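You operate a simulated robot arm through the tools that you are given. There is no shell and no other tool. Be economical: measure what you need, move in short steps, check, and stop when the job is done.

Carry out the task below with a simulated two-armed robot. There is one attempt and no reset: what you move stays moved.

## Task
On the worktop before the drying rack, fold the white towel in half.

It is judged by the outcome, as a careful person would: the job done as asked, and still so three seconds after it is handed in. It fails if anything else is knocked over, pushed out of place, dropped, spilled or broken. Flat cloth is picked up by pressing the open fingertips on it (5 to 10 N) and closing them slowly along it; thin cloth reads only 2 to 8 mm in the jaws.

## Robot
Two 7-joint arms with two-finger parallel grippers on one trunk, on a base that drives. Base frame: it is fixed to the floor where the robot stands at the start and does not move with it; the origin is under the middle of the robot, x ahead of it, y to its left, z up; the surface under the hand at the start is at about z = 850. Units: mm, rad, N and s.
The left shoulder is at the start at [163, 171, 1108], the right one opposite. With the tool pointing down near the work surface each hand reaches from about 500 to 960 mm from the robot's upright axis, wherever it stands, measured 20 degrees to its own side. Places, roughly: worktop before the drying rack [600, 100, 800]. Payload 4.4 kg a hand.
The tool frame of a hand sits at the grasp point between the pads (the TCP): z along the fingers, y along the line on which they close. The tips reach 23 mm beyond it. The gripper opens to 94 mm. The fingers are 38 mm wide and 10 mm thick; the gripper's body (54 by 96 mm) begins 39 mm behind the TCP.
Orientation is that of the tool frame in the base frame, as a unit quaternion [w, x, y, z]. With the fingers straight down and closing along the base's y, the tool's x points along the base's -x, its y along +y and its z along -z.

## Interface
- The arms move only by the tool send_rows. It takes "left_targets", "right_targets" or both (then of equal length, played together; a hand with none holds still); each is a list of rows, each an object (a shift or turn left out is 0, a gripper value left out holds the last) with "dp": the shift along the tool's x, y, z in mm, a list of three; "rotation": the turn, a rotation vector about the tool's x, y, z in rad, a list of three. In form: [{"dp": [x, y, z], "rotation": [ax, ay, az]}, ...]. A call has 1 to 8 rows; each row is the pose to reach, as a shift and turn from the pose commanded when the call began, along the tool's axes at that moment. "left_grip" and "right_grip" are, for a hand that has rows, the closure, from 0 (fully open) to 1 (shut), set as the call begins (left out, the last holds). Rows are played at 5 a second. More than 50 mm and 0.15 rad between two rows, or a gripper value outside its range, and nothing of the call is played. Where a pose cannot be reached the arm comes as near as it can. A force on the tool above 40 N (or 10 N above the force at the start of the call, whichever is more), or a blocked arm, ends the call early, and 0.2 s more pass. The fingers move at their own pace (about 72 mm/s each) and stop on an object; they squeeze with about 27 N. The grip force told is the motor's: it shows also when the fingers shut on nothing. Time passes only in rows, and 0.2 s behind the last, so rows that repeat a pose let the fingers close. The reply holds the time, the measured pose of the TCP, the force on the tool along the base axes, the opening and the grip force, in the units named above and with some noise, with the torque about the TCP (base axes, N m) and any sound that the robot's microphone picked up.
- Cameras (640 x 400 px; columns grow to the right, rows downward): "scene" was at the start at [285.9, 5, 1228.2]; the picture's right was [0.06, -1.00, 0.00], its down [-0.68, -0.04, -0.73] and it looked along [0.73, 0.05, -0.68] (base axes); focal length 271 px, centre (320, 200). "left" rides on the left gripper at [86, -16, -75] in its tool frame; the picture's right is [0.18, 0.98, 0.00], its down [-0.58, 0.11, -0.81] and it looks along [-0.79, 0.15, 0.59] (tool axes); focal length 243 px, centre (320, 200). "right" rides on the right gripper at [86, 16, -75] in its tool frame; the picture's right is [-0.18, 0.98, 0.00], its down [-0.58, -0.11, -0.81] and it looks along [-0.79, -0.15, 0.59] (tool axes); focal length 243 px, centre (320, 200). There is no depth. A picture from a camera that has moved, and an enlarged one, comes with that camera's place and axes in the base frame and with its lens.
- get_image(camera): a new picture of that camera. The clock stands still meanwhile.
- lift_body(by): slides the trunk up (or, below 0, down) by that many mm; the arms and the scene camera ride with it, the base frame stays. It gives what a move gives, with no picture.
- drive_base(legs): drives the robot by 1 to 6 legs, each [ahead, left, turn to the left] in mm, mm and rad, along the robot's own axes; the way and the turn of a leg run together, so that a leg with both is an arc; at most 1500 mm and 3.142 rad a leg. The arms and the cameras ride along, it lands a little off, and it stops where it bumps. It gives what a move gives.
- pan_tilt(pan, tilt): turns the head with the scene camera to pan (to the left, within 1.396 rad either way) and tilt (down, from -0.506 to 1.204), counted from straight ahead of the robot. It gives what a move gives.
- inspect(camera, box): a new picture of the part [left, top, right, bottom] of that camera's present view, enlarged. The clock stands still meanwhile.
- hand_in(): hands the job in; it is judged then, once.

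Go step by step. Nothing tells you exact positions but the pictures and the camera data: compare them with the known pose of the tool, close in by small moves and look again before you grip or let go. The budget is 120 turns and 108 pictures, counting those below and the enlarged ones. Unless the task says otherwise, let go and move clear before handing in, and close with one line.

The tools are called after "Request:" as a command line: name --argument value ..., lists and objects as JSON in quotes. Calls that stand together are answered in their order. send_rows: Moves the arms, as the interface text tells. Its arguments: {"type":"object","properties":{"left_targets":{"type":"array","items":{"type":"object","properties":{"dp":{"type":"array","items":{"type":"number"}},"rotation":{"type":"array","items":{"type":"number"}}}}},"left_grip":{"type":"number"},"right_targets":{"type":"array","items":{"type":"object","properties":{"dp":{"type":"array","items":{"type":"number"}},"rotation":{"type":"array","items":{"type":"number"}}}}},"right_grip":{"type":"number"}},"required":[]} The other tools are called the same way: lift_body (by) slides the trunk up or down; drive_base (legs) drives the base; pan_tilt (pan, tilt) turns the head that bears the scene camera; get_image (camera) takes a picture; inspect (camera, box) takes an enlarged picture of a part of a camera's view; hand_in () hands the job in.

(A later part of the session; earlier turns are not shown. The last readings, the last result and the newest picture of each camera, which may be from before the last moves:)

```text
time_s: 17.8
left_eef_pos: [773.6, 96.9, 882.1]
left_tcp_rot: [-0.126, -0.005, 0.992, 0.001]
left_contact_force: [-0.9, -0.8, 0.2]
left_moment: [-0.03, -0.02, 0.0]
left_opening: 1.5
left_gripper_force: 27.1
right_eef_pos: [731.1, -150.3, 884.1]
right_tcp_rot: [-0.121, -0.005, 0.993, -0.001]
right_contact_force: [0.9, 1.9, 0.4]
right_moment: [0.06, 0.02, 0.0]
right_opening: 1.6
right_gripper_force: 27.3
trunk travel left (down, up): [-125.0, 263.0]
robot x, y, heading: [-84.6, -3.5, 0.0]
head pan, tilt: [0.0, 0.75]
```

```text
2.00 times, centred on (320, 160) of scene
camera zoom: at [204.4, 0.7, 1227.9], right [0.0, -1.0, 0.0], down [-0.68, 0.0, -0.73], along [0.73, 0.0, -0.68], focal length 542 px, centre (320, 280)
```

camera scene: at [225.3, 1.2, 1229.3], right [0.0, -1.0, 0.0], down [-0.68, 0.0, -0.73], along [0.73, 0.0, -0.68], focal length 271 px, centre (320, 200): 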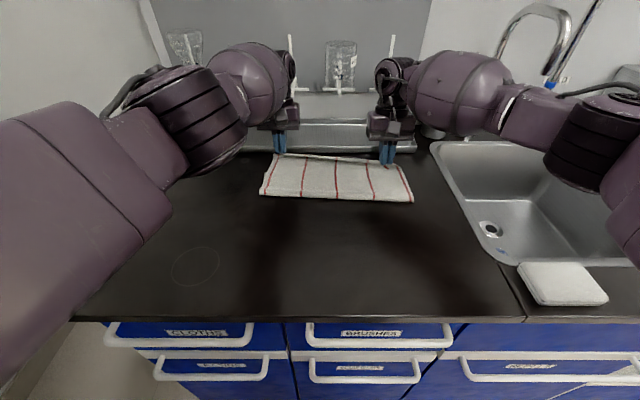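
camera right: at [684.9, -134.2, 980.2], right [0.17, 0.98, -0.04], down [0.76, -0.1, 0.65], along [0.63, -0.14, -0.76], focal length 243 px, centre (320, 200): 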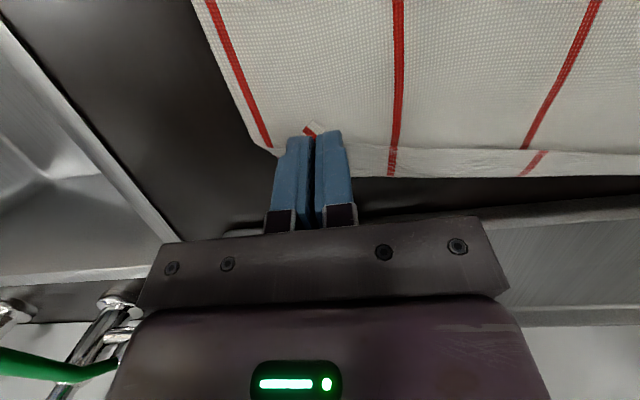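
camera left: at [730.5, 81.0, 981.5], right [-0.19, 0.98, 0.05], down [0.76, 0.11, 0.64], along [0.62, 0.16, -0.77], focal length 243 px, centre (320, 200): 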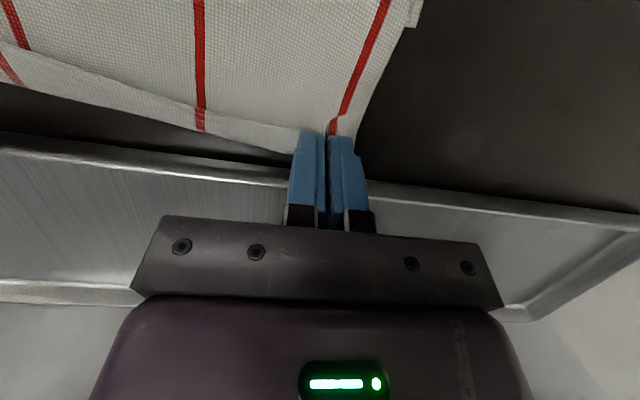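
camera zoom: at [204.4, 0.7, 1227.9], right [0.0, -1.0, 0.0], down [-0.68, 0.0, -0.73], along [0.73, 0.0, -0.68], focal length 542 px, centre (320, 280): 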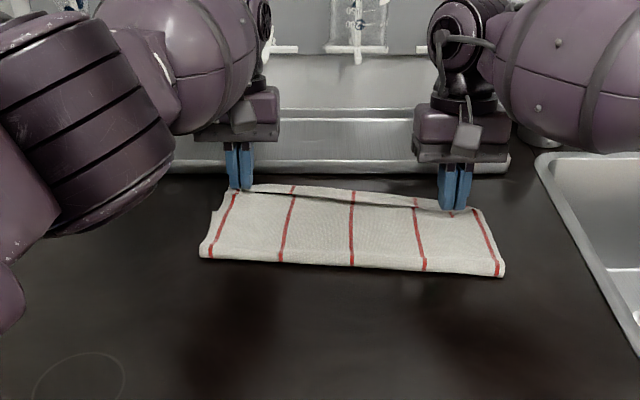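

The tray contact is gone and both pinches sit just inside the far edge of the lower layer. I'll nudge the right hand on and down a touch, then open the right hand first.

Request:
send_rows --right_targets '[{"dp": [-5, 0, 2]}, {"dp": [-9, 0, 4]}, {"dp": [-9, 0, 4]}]'

Request:
send_rows --right_targets '[{"dp": [0, 0, 0]}, {"dp": [0, 0, 0]}, {"dp": [0, 0, 0]}]' --right_grip 0.6

Request:
get_image --camera "right"

```text
time_s: 18.6
left_eef_pos: [773.4, 98.6, 884.6]
left_tcp_rot: [-0.125, -0.005, 0.992, 0.002]
left_contact_force: [-0.1, -0.7, 0.7]
left_moment: [-0.03, 0.03, -0.01]
left_opening: 1.3
left_gripper_force: 26.3
right_eef_pos: [738.8, -149.7, 877.5]
right_tcp_rot: [-0.121, -0.006, 0.993, 0.0]
right_contact_force: [-0.5, 1.0, 1.7]
right_moment: [0.0, 0.0, 0.01]
right_opening: 1.7
right_gripper_force: 27.1
trunk travel left (down, up): [-125.0, 263.0]
robot x, y, heading: [-81.9, 5.0, 0.001]
head pan, tilt: [0.0, 0.75]
```

```text
time_s: 19.4
left_eef_pos: [773.4, 98.7, 885.1]
left_tcp_rot: [-0.125, -0.005, 0.992, 0.002]
left_contact_force: [-0.1, -0.3, 0.4]
left_moment: [0.03, 0.03, 0.02]
left_opening: 1.6
left_gripper_force: 27.7
right_eef_pos: [738.5, -148.6, 878.0]
right_tcp_rot: [-0.121, -0.006, 0.993, -0.002]
right_contact_force: [-0.3, 0.5, 1.3]
right_moment: [0.03, 0.0, -0.02]
right_opening: 37.3
right_gripper_force: 0.0
trunk travel left (down, up): [-125.0, 263.0]
robot x, y, heading: [-79.4, -1.3, 0.003]
head pan, tilt: [0.0, 0.75]
```

```text
73 pictures are left
camera right: at [670.9, -134.2, 971.8], right [0.17, 0.98, -0.04], down [0.76, -0.1, 0.64], along [0.63, -0.14, -0.76], focal length 243 px, centre (320, 200)
```

right: 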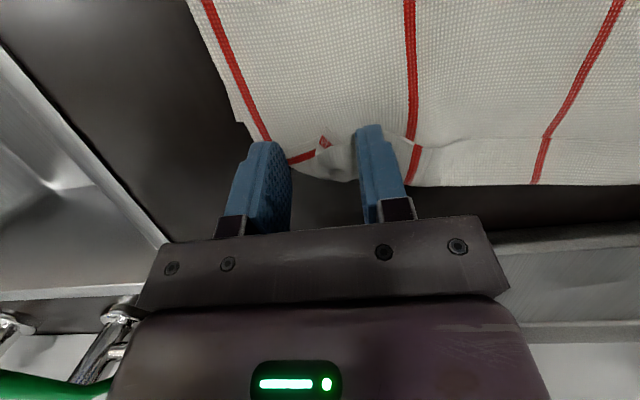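

The right corner is released. Now I'll open the left hand and lift the right one up and back.

Request:
send_rows --right_targets '[{"dp": [8, 0, -15]}, {"dp": [18, 0, -30]}, {"dp": [27, 0, -45]}, {"dp": [60, 0, -55]}]'

Request:
send_rows --left_targets '[{"dp": [0, 0, 0]}, {"dp": [0, 0, 0]}]' --left_grip 0.6

Request:
get_image --camera "left"

Request:
inspect --camera "scene" --box '[160, 60, 480, 260]'

```text
time_s: 20.4
left_eef_pos: [772.7, 97.9, 886.7]
left_tcp_rot: [-0.125, -0.004, 0.992, 0.002]
left_contact_force: [-0.4, -0.1, 0.0]
left_moment: [-0.01, -0.01, -0.01]
left_opening: 1.7
left_gripper_force: 27.1
right_eef_pos: [691.9, -150.4, 948.1]
right_tcp_rot: [-0.12, -0.005, 0.993, -0.001]
right_contact_force: [-0.2, -0.4, 0.4]
right_moment: [0.04, -0.01, -0.04]
right_opening: 37.4
right_gripper_force: 0.0
trunk travel left (down, up): [-125.0, 263.0]
robot x, y, heading: [-82.1, -0.4, 0.0]
head pan, tilt: [0.0, 0.75]
```

```text
time_s: 21.0
left_eef_pos: [773.7, 97.9, 884.4]
left_tcp_rot: [-0.125, -0.005, 0.992, 0.001]
left_contact_force: [0.1, 0.3, -0.2]
left_moment: [-0.01, -0.02, 0.01]
left_opening: 37.7
left_gripper_force: 0.1
right_eef_pos: [692.7, -150.3, 945.9]
right_tcp_rot: [-0.12, -0.005, 0.993, -0.001]
right_contact_force: [0.1, -0.2, -0.7]
right_moment: [0.0, 0.03, 0.0]
right_opening: 37.6
right_gripper_force: 0.1
trunk travel left (down, up): [-125.0, 263.0]
robot x, y, heading: [-83.9, 0.8, -0.002]
head pan, tilt: [0.0, 0.75]
```

```text
72 pictures are left
camera left: at [708.4, 80.7, 978.5], right [-0.19, 0.98, 0.05], down [0.76, 0.11, 0.64], along [0.62, 0.16, -0.77], focal length 243 px, centre (320, 200)
```

left: 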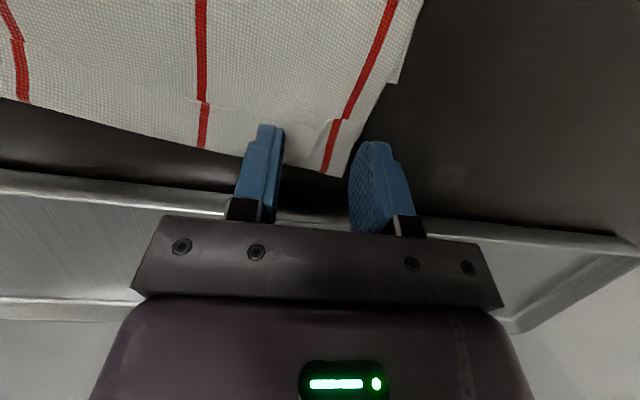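

```text
2.00 times, centred on (320, 160) of scene
camera zoom: at [203.9, 0.7, 1228.3], right [0.0, -1.0, 0.0], down [-0.68, 0.0, -0.73], along [0.73, 0.0, -0.68], focal length 542 px, centre (320, 280)
```

zoom: 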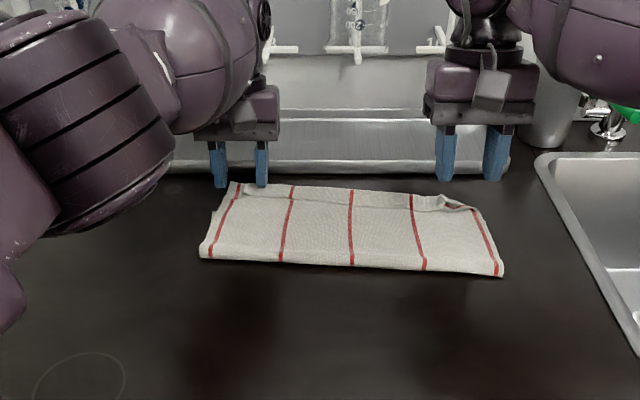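

Both corners are released and the fold lies well. I'll raise the trunk a little to clear the cloth, then back away straight to keep clear of the pegs.

Request:
lift_body --by 20

Request:
drive_base --legs '[[-150, 0, 0]]'

Request:
lift_body --by 80

Request:
drive_base --legs '[[-100, 0, 0]]'

Request:
get_image --camera "scene"

Request:
inspect --camera "scene" --box '[220, 80, 460, 230]'

Request:
get_image --camera "left"

Request:
get_image --camera "right"

```text
time_s: 21.7
left_eef_pos: [772.7, 98.4, 944.4]
left_tcp_rot: [-0.098, -0.006, 0.995, 0.003]
left_contact_force: [0.2, 0.6, -1.2]
left_moment: [0.02, 0.06, -0.01]
left_opening: 37.6
left_gripper_force: 0.1
right_eef_pos: [695.2, -150.5, 961.9]
right_tcp_rot: [-0.122, -0.005, 0.992, -0.001]
right_contact_force: [0.0, -0.7, -0.6]
right_moment: [0.03, 0.04, 0.0]
right_opening: 37.2
right_gripper_force: 0.2
trunk travel left (down, up): [-145.0, 243.0]
robot x, y, heading: [-84.2, 0.0, 0.003]
head pan, tilt: [0.0, 0.75]
```

```text
time_s: 23.1
left_eef_pos: [621.6, 99.1, 948.0]
left_tcp_rot: [-0.095, -0.005, 0.995, 0.003]
left_contact_force: [-0.5, 0.4, 0.3]
left_moment: [-0.01, 0.02, -0.01]
left_opening: 37.5
left_gripper_force: 0.1
right_eef_pos: [541.4, -151.0, 965.3]
right_tcp_rot: [-0.12, -0.005, 0.993, -0.002]
right_contact_force: [-0.1, 0.7, 0.1]
right_moment: [0.01, 0.0, 0.01]
right_opening: 37.6
right_gripper_force: 0.0
trunk travel left (down, up): [-145.0, 243.0]
robot x, y, heading: [-231.1, 1.7, -0.002]
head pan, tilt: [0.0, 0.75]
```

```text
time_s: 24.2
left_eef_pos: [589.2, 96.9, 1196.9]
left_tcp_rot: [0.021, -0.005, 1.0, 0.003]
left_contact_force: [-0.1, 0.0, -0.9]
left_moment: [0.0, 0.01, 0.03]
left_opening: 37.8
left_gripper_force: 0.2
right_eef_pos: [544.5, -151.6, 1041.5]
right_tcp_rot: [-0.122, -0.006, 0.993, -0.001]
right_contact_force: [-0.9, -0.6, 0.5]
right_moment: [0.03, 0.06, 0.01]
right_opening: 37.9
right_gripper_force: 0.0
trunk travel left (down, up): [-225.0, 163.0]
robot x, y, heading: [-227.0, -0.5, 0.003]
head pan, tilt: [0.0, 0.75]
```

```text
time_s: 25.4
left_eef_pos: [484.8, 97.8, 1199.9]
left_tcp_rot: [0.021, -0.005, 1.0, 0.003]
left_contact_force: [-0.2, -0.8, 0.4]
left_moment: [0.01, 0.0, 0.02]
left_opening: 37.6
left_gripper_force: 0.1
right_eef_pos: [441.1, -151.4, 1045.0]
right_tcp_rot: [-0.119, -0.005, 0.993, -0.002]
right_contact_force: [0.6, -0.2, 0.4]
right_moment: [0.01, 0.01, 0.01]
right_opening: 37.7
right_gripper_force: 0.0
trunk travel left (down, up): [-225.0, 163.0]
robot x, y, heading: [-334.9, 1.8, 0.005]
head pan, tilt: [0.0, 0.75]
```

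```text
70 pictures are left
camera scene: at [-142.9, -0.1, 1342.4], right [0.0, -1.0, 0.0], down [-0.68, 0.0, -0.73], along [0.73, 0.0, -0.68], focal length 271 px, centre (320, 200)
```

scene: 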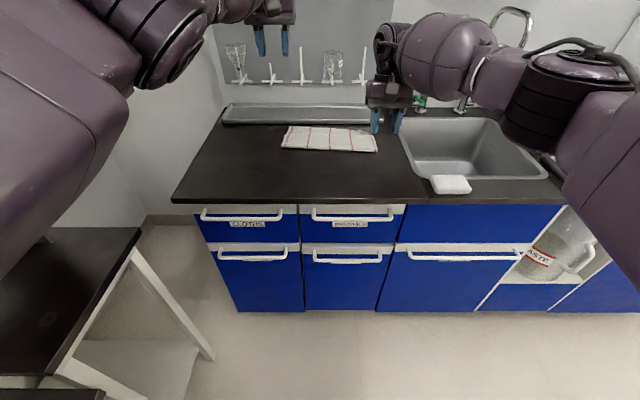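

```text
2.67 times, centred on (340, 155) of scene
camera zoom: at [-142.9, -0.1, 1342.4], right [0.0, -1.0, 0.0], down [-0.68, 0.0, -0.73], along [0.73, 0.0, -0.68], focal length 723 px, centre (267, 320)
```

zoom: 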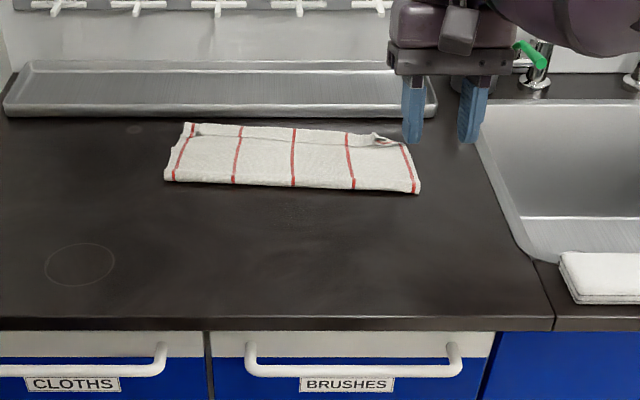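

```text
68 pictures are left
camera left: at [396.0, 80.0, 1271.5], right [-0.19, 0.98, 0.0], down [0.54, 0.11, 0.83], along [0.82, 0.16, -0.56], focal length 243 px, centre (320, 200)
```

left: 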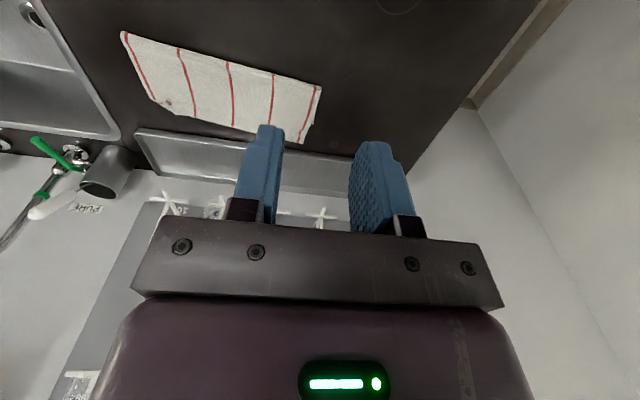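

```text
67 pictures are left
camera right: at [374.1, -136.1, 1139.0], right [0.17, 0.98, -0.04], down [0.76, -0.1, 0.64], along [0.63, -0.14, -0.76], focal length 243 px, centre (320, 200)
```

right: 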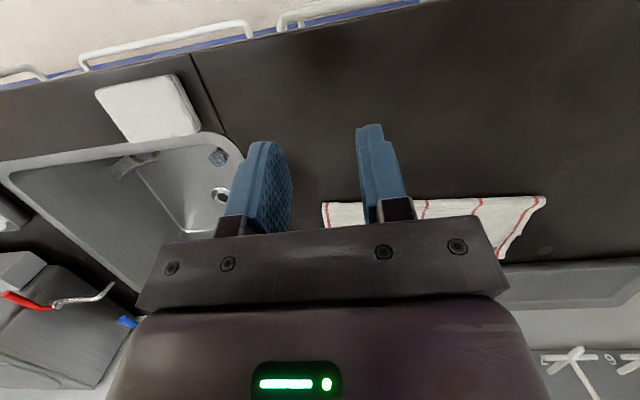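

The tray and glassware appear where they were, and the towel is folded with a small rumple at the far-right corner. I'll look closer.

Request:
inspect --camera "left" --box '[100, 20, 340, 170]'

Request:
inspect --camera "scene" --box '[270, 115, 390, 190]'

```text
2.67 times, centred on (220, 95) of left
camera zoom: at [396.0, 80.0, 1271.5], right [-0.19, 0.98, 0.0], down [0.54, 0.11, 0.83], along [0.82, 0.16, -0.56], focal length 647 px, centre (587, 480)
```

zoom: 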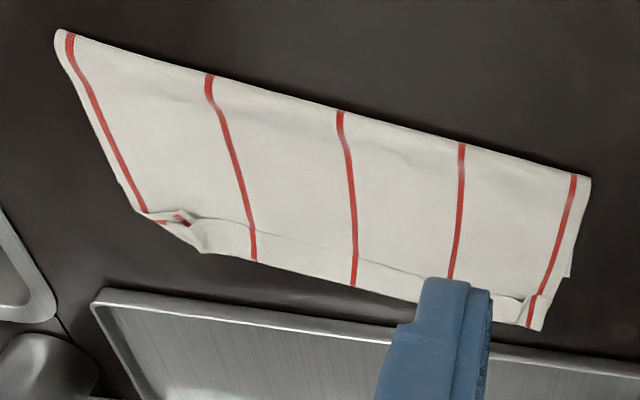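

```text
5.33 times, centred on (330, 152) of scene
camera zoom: at [-142.9, -0.1, 1342.4], right [0.0, -1.0, 0.0], down [-0.68, 0.0, -0.73], along [0.73, 0.0, -0.68], focal length 1445 px, centre (267, 453)
```

zoom: 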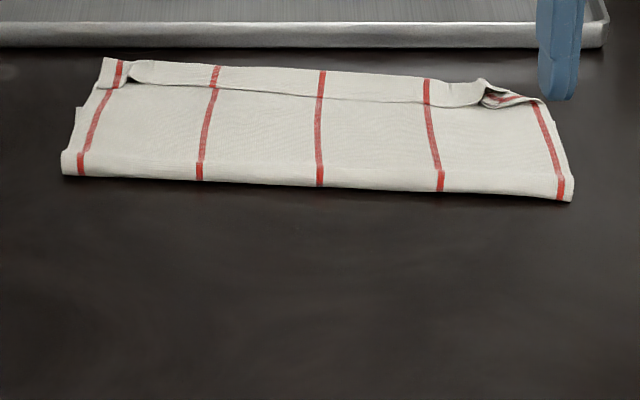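

The top layer falls about 35 mm short of the lower far edge, and the far-right corner is rumpled, so it isn't a good half yet. I'll drive closer and look at that corner before re-gripping the top edge.

Request:
drive_base --legs '[[200, 0, 0]]'

Request:
send_rows --right_targets '[{"dp": [12, 0, 15]}, {"dp": [22, 0, 35], "rotation": [0, -0.1, 0]}, {"dp": [28, 0, 60], "rotation": [0, -0.2, 0]}, {"dp": [30, 0, 80], "rotation": [0, -0.24, 0]}]'

Request:
get_image --camera "right"

Request:
inspect --camera "scene" --box '[200, 100, 440, 250]'

```text
time_s: 27.0
left_eef_pos: [684.2, 102.1, 1199.9]
left_tcp_rot: [0.022, -0.008, 1.0, 0.003]
left_contact_force: [-0.2, -0.2, -0.2]
left_moment: [-0.04, 0.02, -0.01]
left_opening: 37.5
left_gripper_force: 0.0
right_eef_pos: [641.7, -147.3, 1046.1]
right_tcp_rot: [-0.121, -0.008, 0.993, -0.002]
right_contact_force: [-0.6, 0.4, -0.2]
right_moment: [-0.01, 0.02, -0.01]
right_opening: 37.7
right_gripper_force: 0.1
trunk travel left (down, up): [-225.0, 163.0]
robot x, y, heading: [-131.7, 0.2, 0.006]
head pan, tilt: [0.0, 0.75]
```

```text
time_s: 28.0
left_eef_pos: [684.3, 102.0, 1199.7]
left_tcp_rot: [0.022, -0.007, 1.0, 0.003]
left_contact_force: [-0.5, -0.7, -0.3]
left_moment: [0.0, 0.0, 0.0]
left_opening: 37.6
left_gripper_force: 0.0
right_eef_pos: [593.2, -148.0, 974.9]
right_tcp_rot: [0.001, -0.008, 1.0, 0.0]
right_contact_force: [-0.5, -0.7, -0.1]
right_moment: [0.0, -0.02, -0.03]
right_opening: 37.7
right_gripper_force: 0.1
trunk travel left (down, up): [-225.0, 163.0]
robot x, y, heading: [-133.6, 1.3, 0.01]
head pan, tilt: [0.0, 0.75]
```

```text
64 pictures are left
camera right: at [505.1, -132.8, 1050.0], right [0.17, 0.99, 0.0], down [0.58, -0.1, 0.81], along [0.79, -0.14, -0.59], focal length 243 px, centre (320, 200)
```

right: 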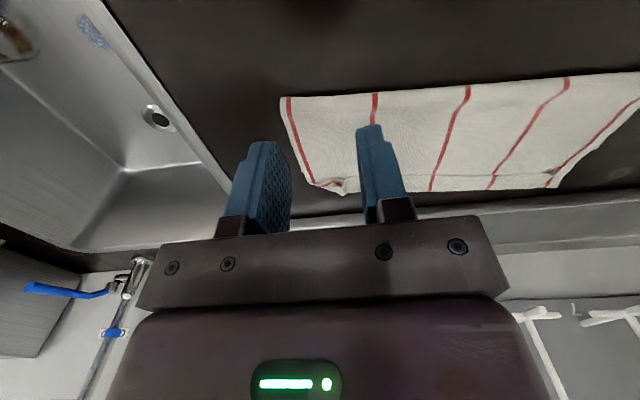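

```text
2.67 times, centred on (320, 175) of scene
camera zoom: at [56.3, 1.6, 1342.5], right [0.01, -1.0, 0.0], down [-0.68, 0.0, -0.73], along [0.73, 0.0, -0.68], focal length 723 px, centre (320, 267)
```

zoom: 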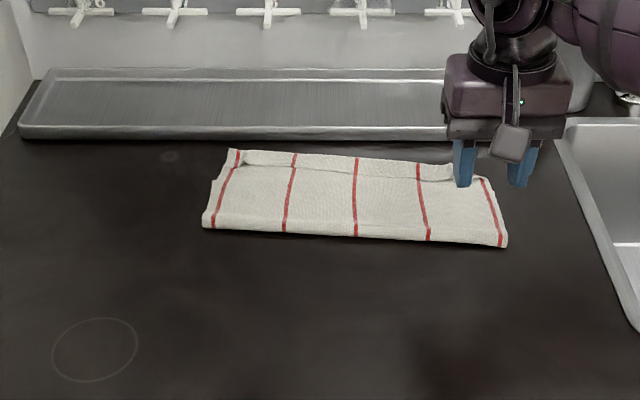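

I'll bring the right wrist camera over the rumpled corner for a clear view.

Request:
send_rows --right_targets '[{"dp": [-40, -5, 10]}, {"dp": [-80, -10, 20]}, {"dp": [-115, -15, 30]}, {"dp": [-145, -20, 45]}]'

Request:
inspect --camera "right" --box '[160, 0, 640, 240]'

```text
time_s: 29.0
left_eef_pos: [684.8, 103.9, 1201.3]
left_tcp_rot: [0.022, -0.007, 1.0, 0.001]
left_contact_force: [0.0, 0.4, -0.8]
left_moment: [-0.01, 0.02, 0.0]
left_opening: 37.7
left_gripper_force: 0.1
right_eef_pos: [689.0, -169.0, 937.9]
right_tcp_rot: [-0.001, -0.009, 1.0, 0.0]
right_contact_force: [0.0, 0.9, 0.2]
right_moment: [-0.02, 0.0, 0.01]
right_opening: 37.4
right_gripper_force: 0.2
right hand out of reach, approached as far as the arm can: row 3, 4
trunk travel left (down, up): [-225.0, 163.0]
robot x, y, heading: [-135.4, 1.2, 0.01]
head pan, tilt: [0.0, 0.75]
```

```text
1.33 times, centred on (400, 120) of right
camera zoom: at [601.0, -154.5, 1013.1], right [0.17, 0.99, 0.0], down [0.58, -0.1, 0.81], along [0.79, -0.14, -0.59], focal length 324 px, centre (213, 307)
```

zoom: 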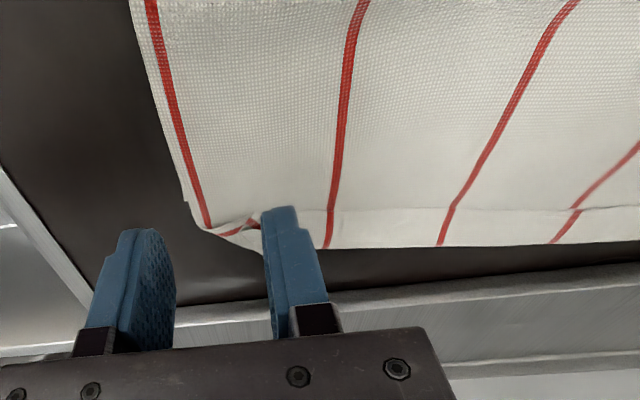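

The view is partly blocked, and the raised trunk costs reach. I'll raise the right hand, lower the trunk back, move nearer and look again.

Request:
send_rows --right_targets '[{"dp": [10, 0, -40]}, {"dp": [20, 0, -80]}, {"dp": [20, 0, -80]}]'

Request:
lift_body --by -100

Request:
drive_base --legs '[[50, 0, 0]]'

Request:
inspect --camera "right" --box '[160, 0, 640, 240]'

Request:
get_image --camera "scene"

```text
time_s: 29.8
left_eef_pos: [685.0, 102.9, 1199.7]
left_tcp_rot: [0.021, -0.007, 1.0, 0.002]
left_contact_force: [0.1, 0.4, -0.2]
left_moment: [-0.01, 0.04, -0.01]
left_opening: 37.8
left_gripper_force: 0.1
right_eef_pos: [669.5, -168.4, 1016.2]
right_tcp_rot: [-0.003, -0.006, 1.0, -0.001]
right_contact_force: [-0.1, -0.5, 0.3]
right_moment: [0.02, 0.0, -0.02]
right_opening: 37.6
right_gripper_force: 0.2
trunk travel left (down, up): [-225.0, 163.0]
robot x, y, heading: [-133.2, 3.8, 0.009]
head pan, tilt: [0.0, 0.75]
```

```text
time_s: 31.1
left_eef_pos: [681.3, 101.5, 1105.0]
left_tcp_rot: [0.025, -0.007, 1.0, 0.002]
left_contact_force: [-0.8, 0.2, 0.2]
left_moment: [0.04, -0.01, -0.01]
left_opening: 37.3
left_gripper_force: 0.1
right_eef_pos: [669.6, -170.1, 921.1]
right_tcp_rot: [0.002, -0.008, 1.0, 0.0]
right_contact_force: [-0.8, -0.3, 0.6]
right_moment: [0.02, 0.0, 0.0]
right_opening: 37.7
right_gripper_force: 0.1
trunk travel left (down, up): [-125.0, 263.0]
robot x, y, heading: [-135.4, 3.1, 0.008]
head pan, tilt: [0.0, 0.75]
```

```text
time_s: 32.0
left_eef_pos: [733.9, 102.9, 1102.7]
left_tcp_rot: [0.022, -0.006, 1.0, 0.003]
left_contact_force: [0.1, 0.1, -0.5]
left_moment: [0.0, -0.02, 0.0]
left_opening: 37.6
left_gripper_force: 0.2
right_eef_pos: [720.8, -169.8, 918.1]
right_tcp_rot: [0.0, -0.007, 1.0, 0.0]
right_contact_force: [0.3, 0.3, -0.7]
right_moment: [-0.01, -0.01, 0.03]
right_opening: 37.5
right_gripper_force: 0.1
trunk travel left (down, up): [-125.0, 263.0]
robot x, y, heading: [-87.3, 2.4, 0.006]
head pan, tilt: [0.0, 0.75]
```

```text
1.33 times, centred on (400, 120) of right
camera zoom: at [631.6, -155.9, 993.7], right [0.17, 0.99, 0.0], down [0.58, -0.1, 0.81], along [0.79, -0.14, -0.59], focal length 324 px, centre (213, 307)
```

zoom: 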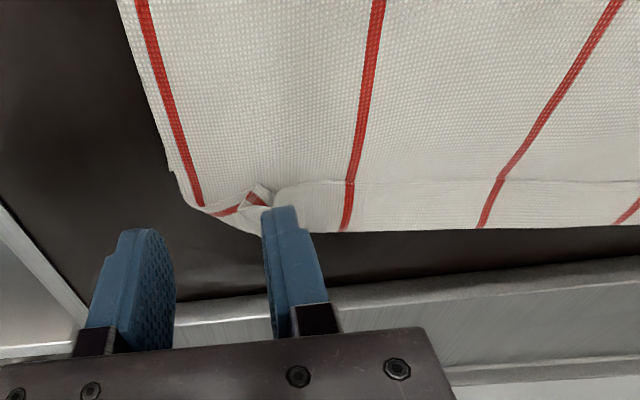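

```text
60 pictures are left
camera scene: at [201.4, 2.6, 1228.6], right [0.01, -1.0, 0.0], down [-0.68, 0.0, -0.73], along [0.73, 0.0, -0.68], focal length 271 px, centre (320, 200)
```

scene: 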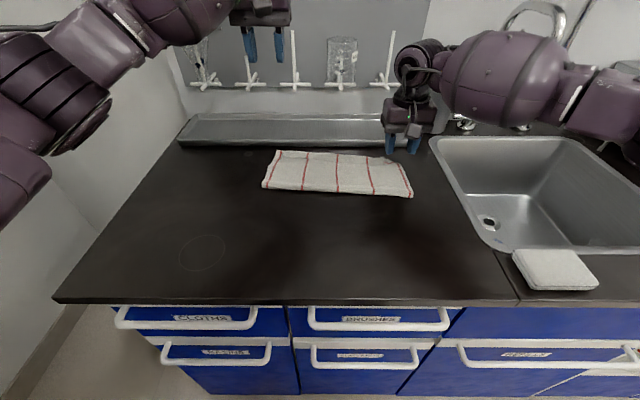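

I read it now: the lower layer's far-right corner, about 40 mm, has flipped over onto the top, and the top edge is 35 mm short. I'll re-pinch only the top layer near its edge with both hands, lift it back so the flap is freed, and re-lay it further forward.

Request:
send_rows --left_targets '[{"dp": [-1, -4, 45], "rotation": [0, 0.02, 0]}, {"dp": [-3, -8, 90], "rotation": [0, 0.044, 0]}, {"dp": [-5, -12, 135], "rotation": [0, 0.044, 0]}, {"dp": [-6, -18, 170], "rotation": [0, 0.044, 0]}, {"dp": [-6, -18, 192], "rotation": [0, 0.044, 0]}]' --right_targets '[{"dp": [0, 12, 0]}, {"dp": [1, 25, 0]}, {"dp": [2, 38, 0]}, {"dp": [3, 50, 0]}, {"dp": [3, 50, 8]}]' --left_grip 0.65 --right_grip 0.65

Request:
get_image --camera "left"

Request:
get_image --camera "right"

Request:
inspect --camera "scene" --box '[200, 80, 440, 230]'

```text
time_s: 33.2
left_eef_pos: [749.2, 84.8, 907.5]
left_tcp_rot: [0.0, -0.006, 1.0, 0.003]
left_contact_force: [-0.6, 0.4, -0.5]
left_moment: [0.01, 0.0, -0.03]
left_opening: 32.8
left_gripper_force: 0.0
right_eef_pos: [715.7, -120.8, 908.7]
right_tcp_rot: [-0.001, -0.007, 1.0, -0.001]
right_contact_force: [-0.1, 0.2, 0.4]
right_moment: [0.04, -0.02, 0.02]
right_opening: 33.0
right_gripper_force: 0.1
trunk travel left (down, up): [-125.0, 263.0]
robot x, y, heading: [-82.9, 0.8, 0.003]
head pan, tilt: [0.0, 0.75]
```

```text
59 pictures are left
camera left: at [661.9, 67.7, 981.9], right [-0.2, 0.98, 0.0], down [0.58, 0.11, 0.81], along [0.79, 0.16, -0.59], focal length 243 px, centre (320, 200)
```

left: 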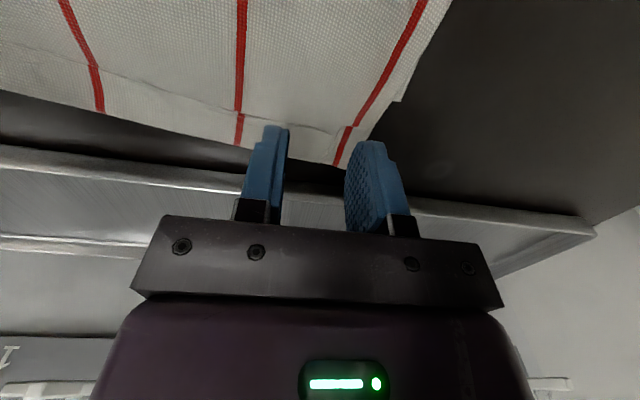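

```text
58 pictures are left
camera right: at [627.5, -105.7, 984.0], right [0.17, 0.99, 0.0], down [0.58, -0.1, 0.81], along [0.79, -0.14, -0.59], focal length 243 px, centre (320, 200)
```

right: 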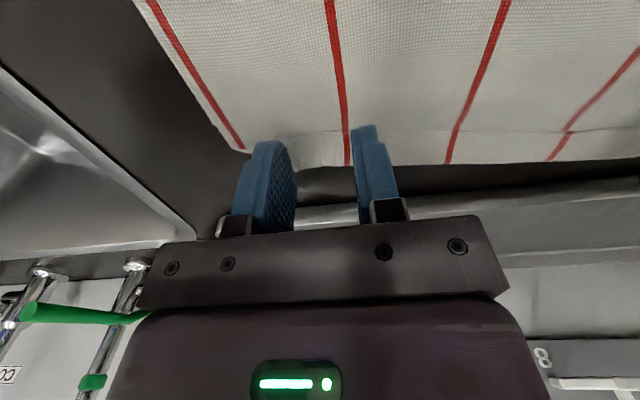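

```text
2.67 times, centred on (320, 155) of scene
camera zoom: at [202.0, 2.6, 1228.1], right [0.01, -1.0, 0.0], down [-0.68, 0.0, -0.73], along [0.73, 0.0, -0.68], focal length 723 px, centre (320, 320)
```

zoom: 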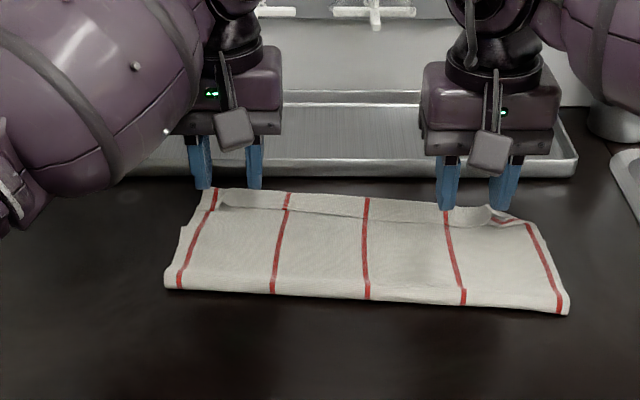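

The top edge lies at about x 756 on the left and 727 on the right. I'll shift the left hand slightly and descend near contact.

Request:
send_rows --left_targets '[{"dp": [5, -9, 0]}, {"dp": [5, -9, 15]}, {"dp": [5, -9, 28]}]' --right_targets '[{"dp": [0, 0, 0]}, {"dp": [0, 0, 15]}, {"dp": [0, 0, 28]}]'

Request:
send_rows --left_targets '[{"dp": [0, 0, 1]}, {"dp": [0, 0, 2]}]' --right_targets '[{"dp": [0, 0, 1]}, {"dp": [0, 0, 2]}]'

```text
time_s: 34.0
left_eef_pos: [743.7, 75.8, 880.8]
left_tcp_rot: [0.0, -0.007, 1.0, 0.002]
left_contact_force: [0.2, -0.3, -0.1]
left_moment: [-0.06, -0.01, 0.01]
left_opening: 32.6
left_gripper_force: 0.1
right_eef_pos: [716.1, -120.4, 881.6]
right_tcp_rot: [-0.001, -0.007, 1.0, -0.001]
right_contact_force: [0.2, 0.1, 0.8]
right_moment: [0.0, 0.01, 0.02]
right_opening: 33.1
right_gripper_force: 0.0
trunk travel left (down, up): [-125.0, 263.0]
robot x, y, heading: [-81.9, -0.9, 0.005]
head pan, tilt: [0.0, 0.75]
```

```text
time_s: 34.6
left_eef_pos: [744.8, 76.2, 879.6]
left_tcp_rot: [0.001, -0.006, 1.0, 0.002]
left_contact_force: [-0.8, 0.2, -0.1]
left_moment: [-0.03, 0.02, -0.03]
left_opening: 33.4
left_gripper_force: 0.1
right_eef_pos: [714.9, -120.3, 880.2]
right_tcp_rot: [-0.001, -0.008, 1.0, -0.001]
right_contact_force: [-0.1, -0.1, 0.1]
right_moment: [0.02, 0.01, 0.02]
right_opening: 32.8
right_gripper_force: 0.0
trunk travel left (down, up): [-125.0, 263.0]
robot x, y, heading: [-85.5, 0.1, 0.008]
head pan, tilt: [0.0, 0.75]
```

Request:
send_rows --left_targets '[{"dp": [0, 0, 1.5]}, {"dp": [0, 0, 3]}]' --right_targets '[{"dp": [0, 0, 1.5]}, {"dp": [0, 0, 3]}]'

Request:
send_rows --left_targets '[{"dp": [0, 0, 1]}]' --right_targets '[{"dp": [0, 0, 1]}]'

```text
time_s: 35.2
left_eef_pos: [743.7, 77.3, 875.1]
left_tcp_rot: [0.0, -0.007, 1.0, 0.002]
left_contact_force: [-0.1, 0.1, 0.5]
left_moment: [0.03, 0.01, -0.06]
left_opening: 33.0
left_gripper_force: 0.1
right_eef_pos: [715.7, -120.8, 877.2]
right_tcp_rot: [0.0, -0.008, 1.0, -0.001]
right_contact_force: [-0.3, -0.7, 0.1]
right_moment: [-0.02, 0.0, 0.03]
right_opening: 33.0
right_gripper_force: 0.0
trunk travel left (down, up): [-125.0, 263.0]
robot x, y, heading: [-85.2, 1.3, 0.006]
head pan, tilt: [0.0, 0.75]
```

```text
time_s: 35.6
left_eef_pos: [743.1, 76.3, 875.0]
left_tcp_rot: [0.0, -0.008, 1.0, 0.002]
left_contact_force: [-1.0, -0.6, -0.2]
left_moment: [0.03, -0.01, 0.01]
left_opening: 32.9
left_gripper_force: 0.1
right_eef_pos: [715.5, -121.3, 876.9]
right_tcp_rot: [-0.001, -0.008, 1.0, -0.001]
right_contact_force: [0.4, 0.7, -0.1]
right_moment: [0.01, 0.03, 0.0]
right_opening: 33.1
right_gripper_force: 0.0
trunk travel left (down, up): [-125.0, 263.0]
robot x, y, heading: [-82.7, -1.4, 0.01]
head pan, tilt: [0.0, 0.75]
```

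Request:
send_rows --left_targets '[{"dp": [0, 0, 1]}]' --right_targets '[{"dp": [0, 0, 1.5]}]'

Request:
send_rows --left_targets '[{"dp": [0, 0, 0.5]}]' --right_targets '[{"dp": [0, 0, 1]}]'

```text
time_s: 36.0
left_eef_pos: [744.4, 76.4, 875.3]
left_tcp_rot: [0.001, -0.008, 1.0, 0.002]
left_contact_force: [-1.0, 0.2, 2.8]
left_moment: [-0.01, 0.04, -0.01]
left_opening: 33.1
left_gripper_force: 0.1
right_eef_pos: [714.7, -120.5, 876.1]
right_tcp_rot: [0.0, -0.008, 1.0, -0.001]
right_contact_force: [0.8, 0.5, 0.4]
right_moment: [0.0, -0.05, 0.02]
right_opening: 32.8
right_gripper_force: 0.0
trunk travel left (down, up): [-125.0, 263.0]
robot x, y, heading: [-85.7, 1.7, 0.007]
head pan, tilt: [0.0, 0.75]
```

```text
time_s: 36.4
left_eef_pos: [742.9, 76.1, 875.0]
left_tcp_rot: [0.002, -0.008, 1.0, 0.002]
left_contact_force: [1.3, 0.2, 1.9]
left_moment: [-0.02, -0.03, -0.01]
left_opening: 32.9
left_gripper_force: 0.0
right_eef_pos: [715.6, -120.5, 875.4]
right_tcp_rot: [0.001, -0.007, 1.0, 0.0]
right_contact_force: [1.4, 0.8, 6.2]
right_moment: [-0.1, -0.09, 0.0]
right_opening: 32.5
right_gripper_force: 0.0
trunk travel left (down, up): [-125.0, 263.0]
robot x, y, heading: [-84.1, -0.9, 0.007]
head pan, tilt: [0.0, 0.75]
```

Contact is light on both (2 and 6 N), which favours gathering only the top layer. I'll begin closing.

Request:
send_rows --left_targets '[{"dp": [0, 0, 0.6]}]' --right_targets '[{"dp": [0, 0, 0]}]' --left_grip 0.72 --right_grip 0.72

Request:
send_rows --left_targets '[{"dp": [0, 0, 0]}]' --right_targets '[{"dp": [0, 0, 0]}]' --left_grip 0.8 --right_grip 0.8

Request:
get_image --camera "left"

Request:
get_image --camera "right"

```text
time_s: 36.8
left_eef_pos: [743.9, 75.7, 874.8]
left_tcp_rot: [0.0, -0.007, 1.0, 0.002]
left_contact_force: [-0.4, 0.1, 3.2]
left_moment: [-0.05, 0.03, 0.01]
left_opening: 26.4
left_gripper_force: 0.1
right_eef_pos: [714.9, -120.1, 875.4]
right_tcp_rot: [0.0, -0.007, 1.0, 0.0]
right_contact_force: [1.1, 0.1, 7.4]
right_moment: [-0.15, -0.11, 0.01]
right_opening: 26.2
right_gripper_force: 0.2
trunk travel left (down, up): [-125.0, 263.0]
robot x, y, heading: [-85.5, -1.1, 0.006]
head pan, tilt: [0.0, 0.75]
```

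```text
time_s: 37.2
left_eef_pos: [743.3, 76.1, 874.3]
left_tcp_rot: [0.0, -0.008, 1.0, 0.002]
left_contact_force: [0.3, 0.1, 3.5]
left_moment: [-0.03, -0.02, -0.01]
left_opening: 19.1
left_gripper_force: 0.5
right_eef_pos: [713.3, -121.4, 874.5]
right_tcp_rot: [0.001, -0.008, 1.0, 0.0]
right_contact_force: [1.2, 1.2, 7.7]
right_moment: [-0.06, -0.09, -0.01]
right_opening: 18.2
right_gripper_force: 0.1
trunk travel left (down, up): [-125.0, 263.0]
robot x, y, heading: [-84.9, 1.4, 0.006]
head pan, tilt: [0.0, 0.75]
```

```text
56 pictures are left
camera left: at [656.4, 58.6, 949.4], right [-0.2, 0.98, 0.0], down [0.58, 0.11, 0.81], along [0.79, 0.16, -0.59], focal length 243 px, centre (320, 200)
```

left: 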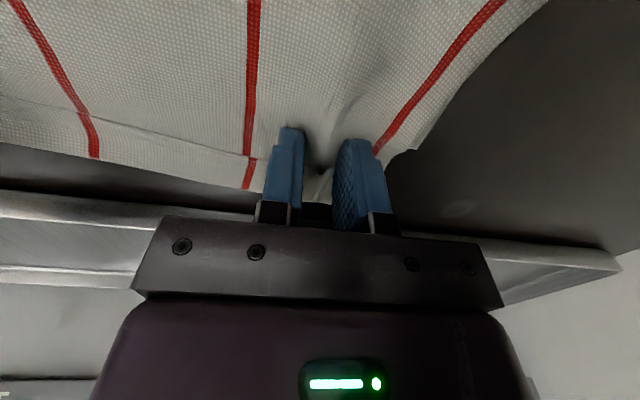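

```text
55 pictures are left
camera right: at [626.4, -106.5, 949.7], right [0.17, 0.99, 0.0], down [0.58, -0.1, 0.81], along [0.8, -0.14, -0.59], focal length 243 px, centre (320, 200)
```

right: 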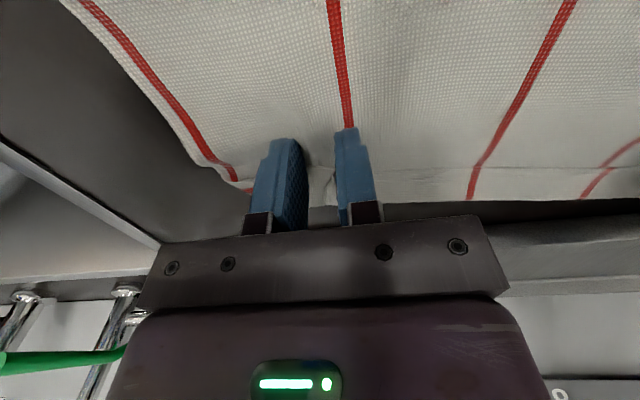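

The top cloth is gathering between the fingers, so I'll close fully and lift slightly to check that only the top layer comes up.

Request:
send_rows --left_targets '[{"dp": [0, 0, 0]}]' --right_targets '[{"dp": [0, 0, 0]}]' --left_grip 0.9 --right_grip 0.9

Request:
send_rows --left_targets '[{"dp": [0, 0, 0]}, {"dp": [0, 0, 0]}, {"dp": [0, 0, 0]}]' --right_targets '[{"dp": [0, 0, 0]}, {"dp": [0, 0, 0]}, {"dp": [0, 0, 0]}]' --left_grip 1 --right_grip 1

Request:
send_rows --left_targets '[{"dp": [2, 0, -10]}, {"dp": [6, 0, -25]}]' --right_targets '[{"dp": [2, 0, -10]}, {"dp": [6, 0, -25]}]'

Request:
get_image --camera "left"

Request:
get_image --camera "right"

Request:
inspect --camera "scene" --box '[200, 80, 440, 230]'

```text
time_s: 37.6
left_eef_pos: [742.5, 77.0, 875.1]
left_tcp_rot: [0.001, -0.007, 1.0, 0.002]
left_contact_force: [-0.9, -1.0, 4.0]
left_moment: [-0.04, 0.04, 0.0]
left_opening: 9.5
left_gripper_force: 0.2
right_eef_pos: [714.8, -121.8, 874.3]
right_tcp_rot: [0.001, -0.007, 1.0, -0.001]
right_contact_force: [0.9, 0.8, 9.3]
right_moment: [0.0, -0.07, 0.0]
right_opening: 9.2
right_gripper_force: 0.0
trunk travel left (down, up): [-125.0, 263.0]
robot x, y, heading: [-84.9, 2.9, 0.004]
head pan, tilt: [0.0, 0.75]
```

```text
time_s: 38.4
left_eef_pos: [743.2, 74.9, 874.7]
left_tcp_rot: [0.001, -0.007, 1.0, 0.002]
left_contact_force: [-1.2, -10.6, 4.1]
left_moment: [-0.3, 0.01, -0.12]
left_opening: 1.6
left_gripper_force: 27.5
right_eef_pos: [714.1, -120.8, 875.2]
right_tcp_rot: [0.0, -0.008, 1.0, 0.0]
right_contact_force: [1.2, 10.0, 9.0]
right_moment: [0.22, -0.16, 0.14]
right_opening: 1.9
right_gripper_force: 26.8
trunk travel left (down, up): [-125.0, 263.0]
robot x, y, heading: [-86.4, 1.9, 0.003]
head pan, tilt: [0.0, 0.75]
```

```text
time_s: 39.0
left_eef_pos: [736.1, 76.6, 900.3]
left_tcp_rot: [0.001, -0.007, 1.0, 0.002]
left_contact_force: [-1.2, -11.8, 0.5]
left_moment: [-0.32, 0.08, -0.09]
left_opening: 1.7
left_gripper_force: 26.7
right_eef_pos: [708.7, -119.1, 900.6]
right_tcp_rot: [0.0, -0.008, 1.0, 0.0]
right_contact_force: [1.8, 13.0, 1.3]
right_moment: [0.28, -0.02, 0.16]
right_opening: 2.0
right_gripper_force: 26.6
trunk travel left (down, up): [-125.0, 263.0]
robot x, y, heading: [-84.8, -0.5, 0.009]
head pan, tilt: [0.0, 0.75]
```

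```text
54 pictures are left
camera left: at [649.8, 59.0, 974.8], right [-0.2, 0.98, 0.0], down [0.58, 0.11, 0.81], along [0.79, 0.16, -0.59], focal length 243 px, centre (320, 200)
```

left: 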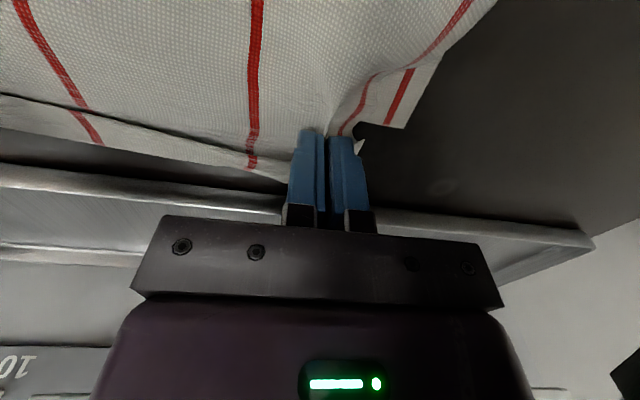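

```text
53 pictures are left
camera right: at [620.9, -105.9, 975.4], right [0.17, 0.99, 0.0], down [0.58, -0.1, 0.81], along [0.8, -0.14, -0.59], focal length 243 px, centre (320, 200)
```

right: 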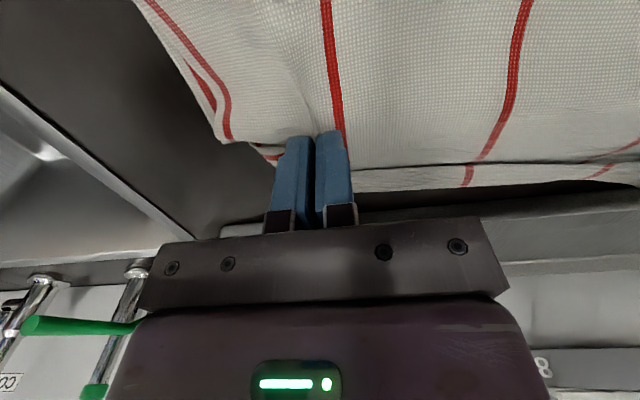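

```text
2.67 times, centred on (320, 155) of scene
camera zoom: at [200.2, 2.6, 1228.8], right [0.01, -1.0, 0.0], down [-0.68, 0.0, -0.73], along [0.73, 0.0, -0.68], focal length 723 px, centre (320, 320)
```

zoom: 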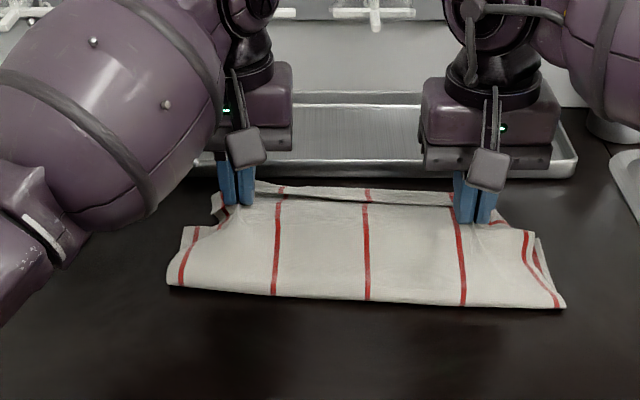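

It's unclear whether the lower layer was caught too. I'll lift higher, easing the hands inward, to see.

Request:
send_rows --left_targets '[{"dp": [10, -4, -20]}, {"dp": [20, -5, -45]}]' --right_targets '[{"dp": [10, 4, -20]}, {"dp": [20, 5, -45]}]'

Request:
get_image --camera "left"

Request:
get_image --camera "right"

Request:
inspect --camera "scene" --box '[200, 80, 440, 230]'

```text
time_s: 39.6
left_eef_pos: [717.7, 73.5, 944.6]
left_tcp_rot: [0.001, -0.009, 1.0, 0.002]
left_contact_force: [-0.6, -0.3, -0.5]
left_moment: [-0.01, -0.02, -0.01]
left_opening: 1.5
left_gripper_force: 26.9
right_eef_pos: [688.0, -115.6, 945.6]
right_tcp_rot: [0.0, -0.007, 1.0, -0.001]
right_contact_force: [0.1, -0.1, -0.4]
right_moment: [0.02, 0.03, -0.01]
right_opening: 1.9
right_gripper_force: 26.8
trunk travel left (down, up): [-125.0, 263.0]
robot x, y, heading: [-86.6, -0.1, 0.011]
head pan, tilt: [0.0, 0.75]
```

```text
51 pictures are left
camera left: at [631.1, 54.7, 1019.5], right [-0.2, 0.98, 0.01], down [0.58, 0.11, 0.81], along [0.79, 0.17, -0.59], focal length 243 px, centre (320, 200)
```

left: 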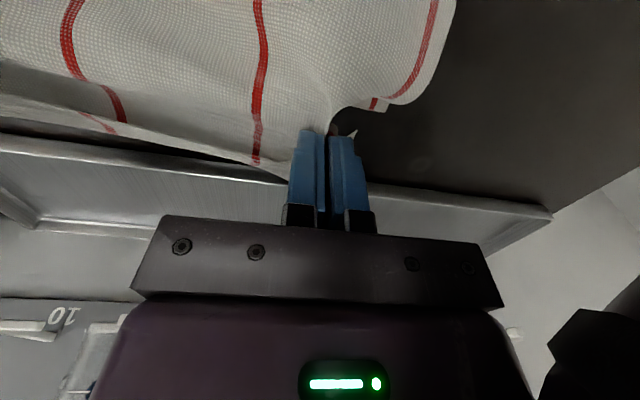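

```text
50 pictures are left
camera right: at [600.3, -100.5, 1020.4], right [0.17, 0.99, 0.0], down [0.58, -0.1, 0.81], along [0.8, -0.14, -0.59], focal length 243 px, centre (320, 200)
```

right: 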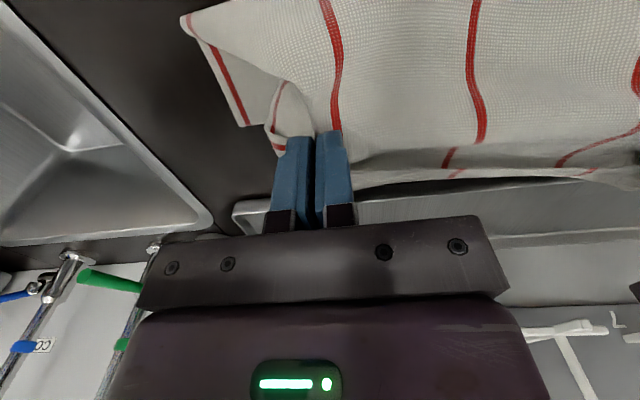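

```text
2.67 times, centred on (320, 155) of scene
camera zoom: at [199.8, 3.0, 1229.1], right [0.01, -1.0, 0.0], down [-0.68, 0.0, -0.73], along [0.73, 0.0, -0.68], focal length 723 px, centre (320, 320)
```

zoom: 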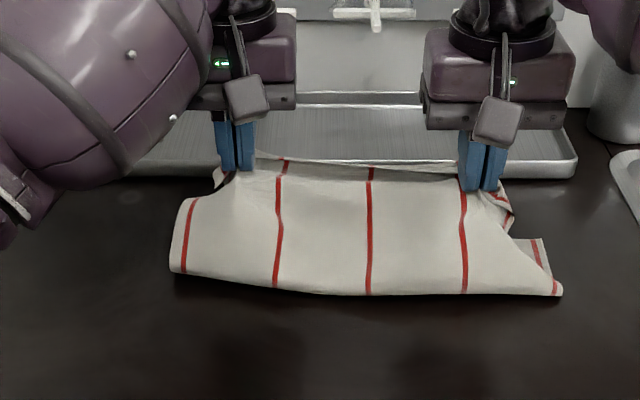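

The right flap has come free. I'll lift and pull back further to see whether the lower layer stays on the table.

Request:
send_rows --left_targets '[{"dp": [25, 0, -15]}, {"dp": [55, 0, -25]}, {"dp": [80, 0, -30]}]' --right_targets '[{"dp": [25, 0, -15]}, {"dp": [55, 0, -25]}, {"dp": [80, 0, -30]}]'

Request:
get_image --camera "left"

Request:
get_image --camera "right"

Request:
inspect --camera "scene" --box '[200, 80, 440, 230]'

```text
time_s: 40.4
left_eef_pos: [637.4, 66.4, 972.5]
left_tcp_rot: [0.0, -0.008, 1.0, 0.003]
left_contact_force: [-0.6, -0.1, 0.6]
left_moment: [0.01, -0.04, 0.02]
left_opening: 2.1
left_gripper_force: 27.4
right_eef_pos: [607.7, -117.0, 974.0]
right_tcp_rot: [-0.001, -0.007, 1.0, -0.001]
right_contact_force: [0.5, -0.7, 0.5]
right_moment: [0.0, -0.02, 0.01]
right_opening: 1.8
right_gripper_force: 26.4
trunk travel left (down, up): [-125.0, 263.0]
robot x, y, heading: [-86.8, 3.4, 0.01]
head pan, tilt: [0.0, 0.75]
```

```text
48 pictures are left
camera left: at [551.2, 49.4, 1046.7], right [-0.2, 0.98, 0.0], down [0.58, 0.11, 0.81], along [0.79, 0.16, -0.59], focal length 243 px, centre (320, 200)
```

left: 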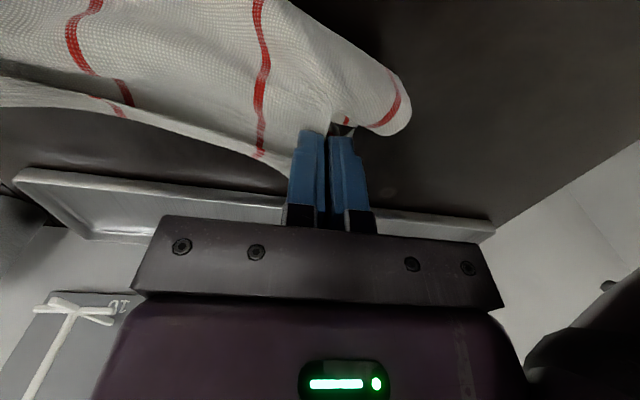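

```text
47 pictures are left
camera right: at [520.7, -102.2, 1048.5], right [0.17, 0.99, 0.0], down [0.58, -0.1, 0.81], along [0.79, -0.14, -0.59], focal length 243 px, centre (320, 200)
```

right: 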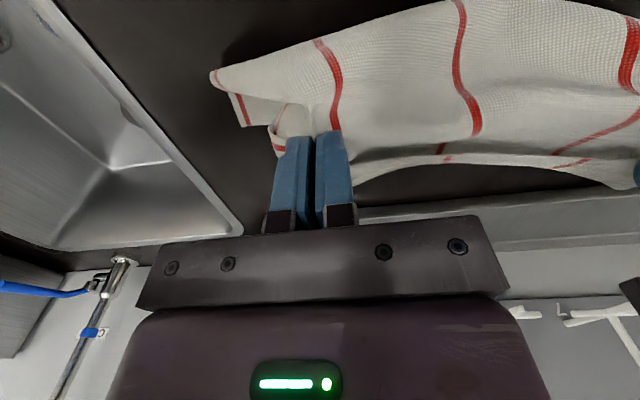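

```text
2.67 times, centred on (320, 155) of scene
camera zoom: at [200.8, 2.6, 1228.6], right [0.01, -1.0, 0.0], down [-0.68, 0.0, -0.73], along [0.73, 0.0, -0.68], focal length 723 px, centre (320, 320)
```

zoom: 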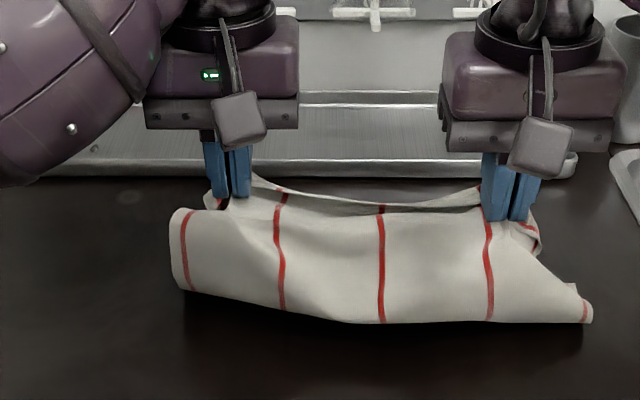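

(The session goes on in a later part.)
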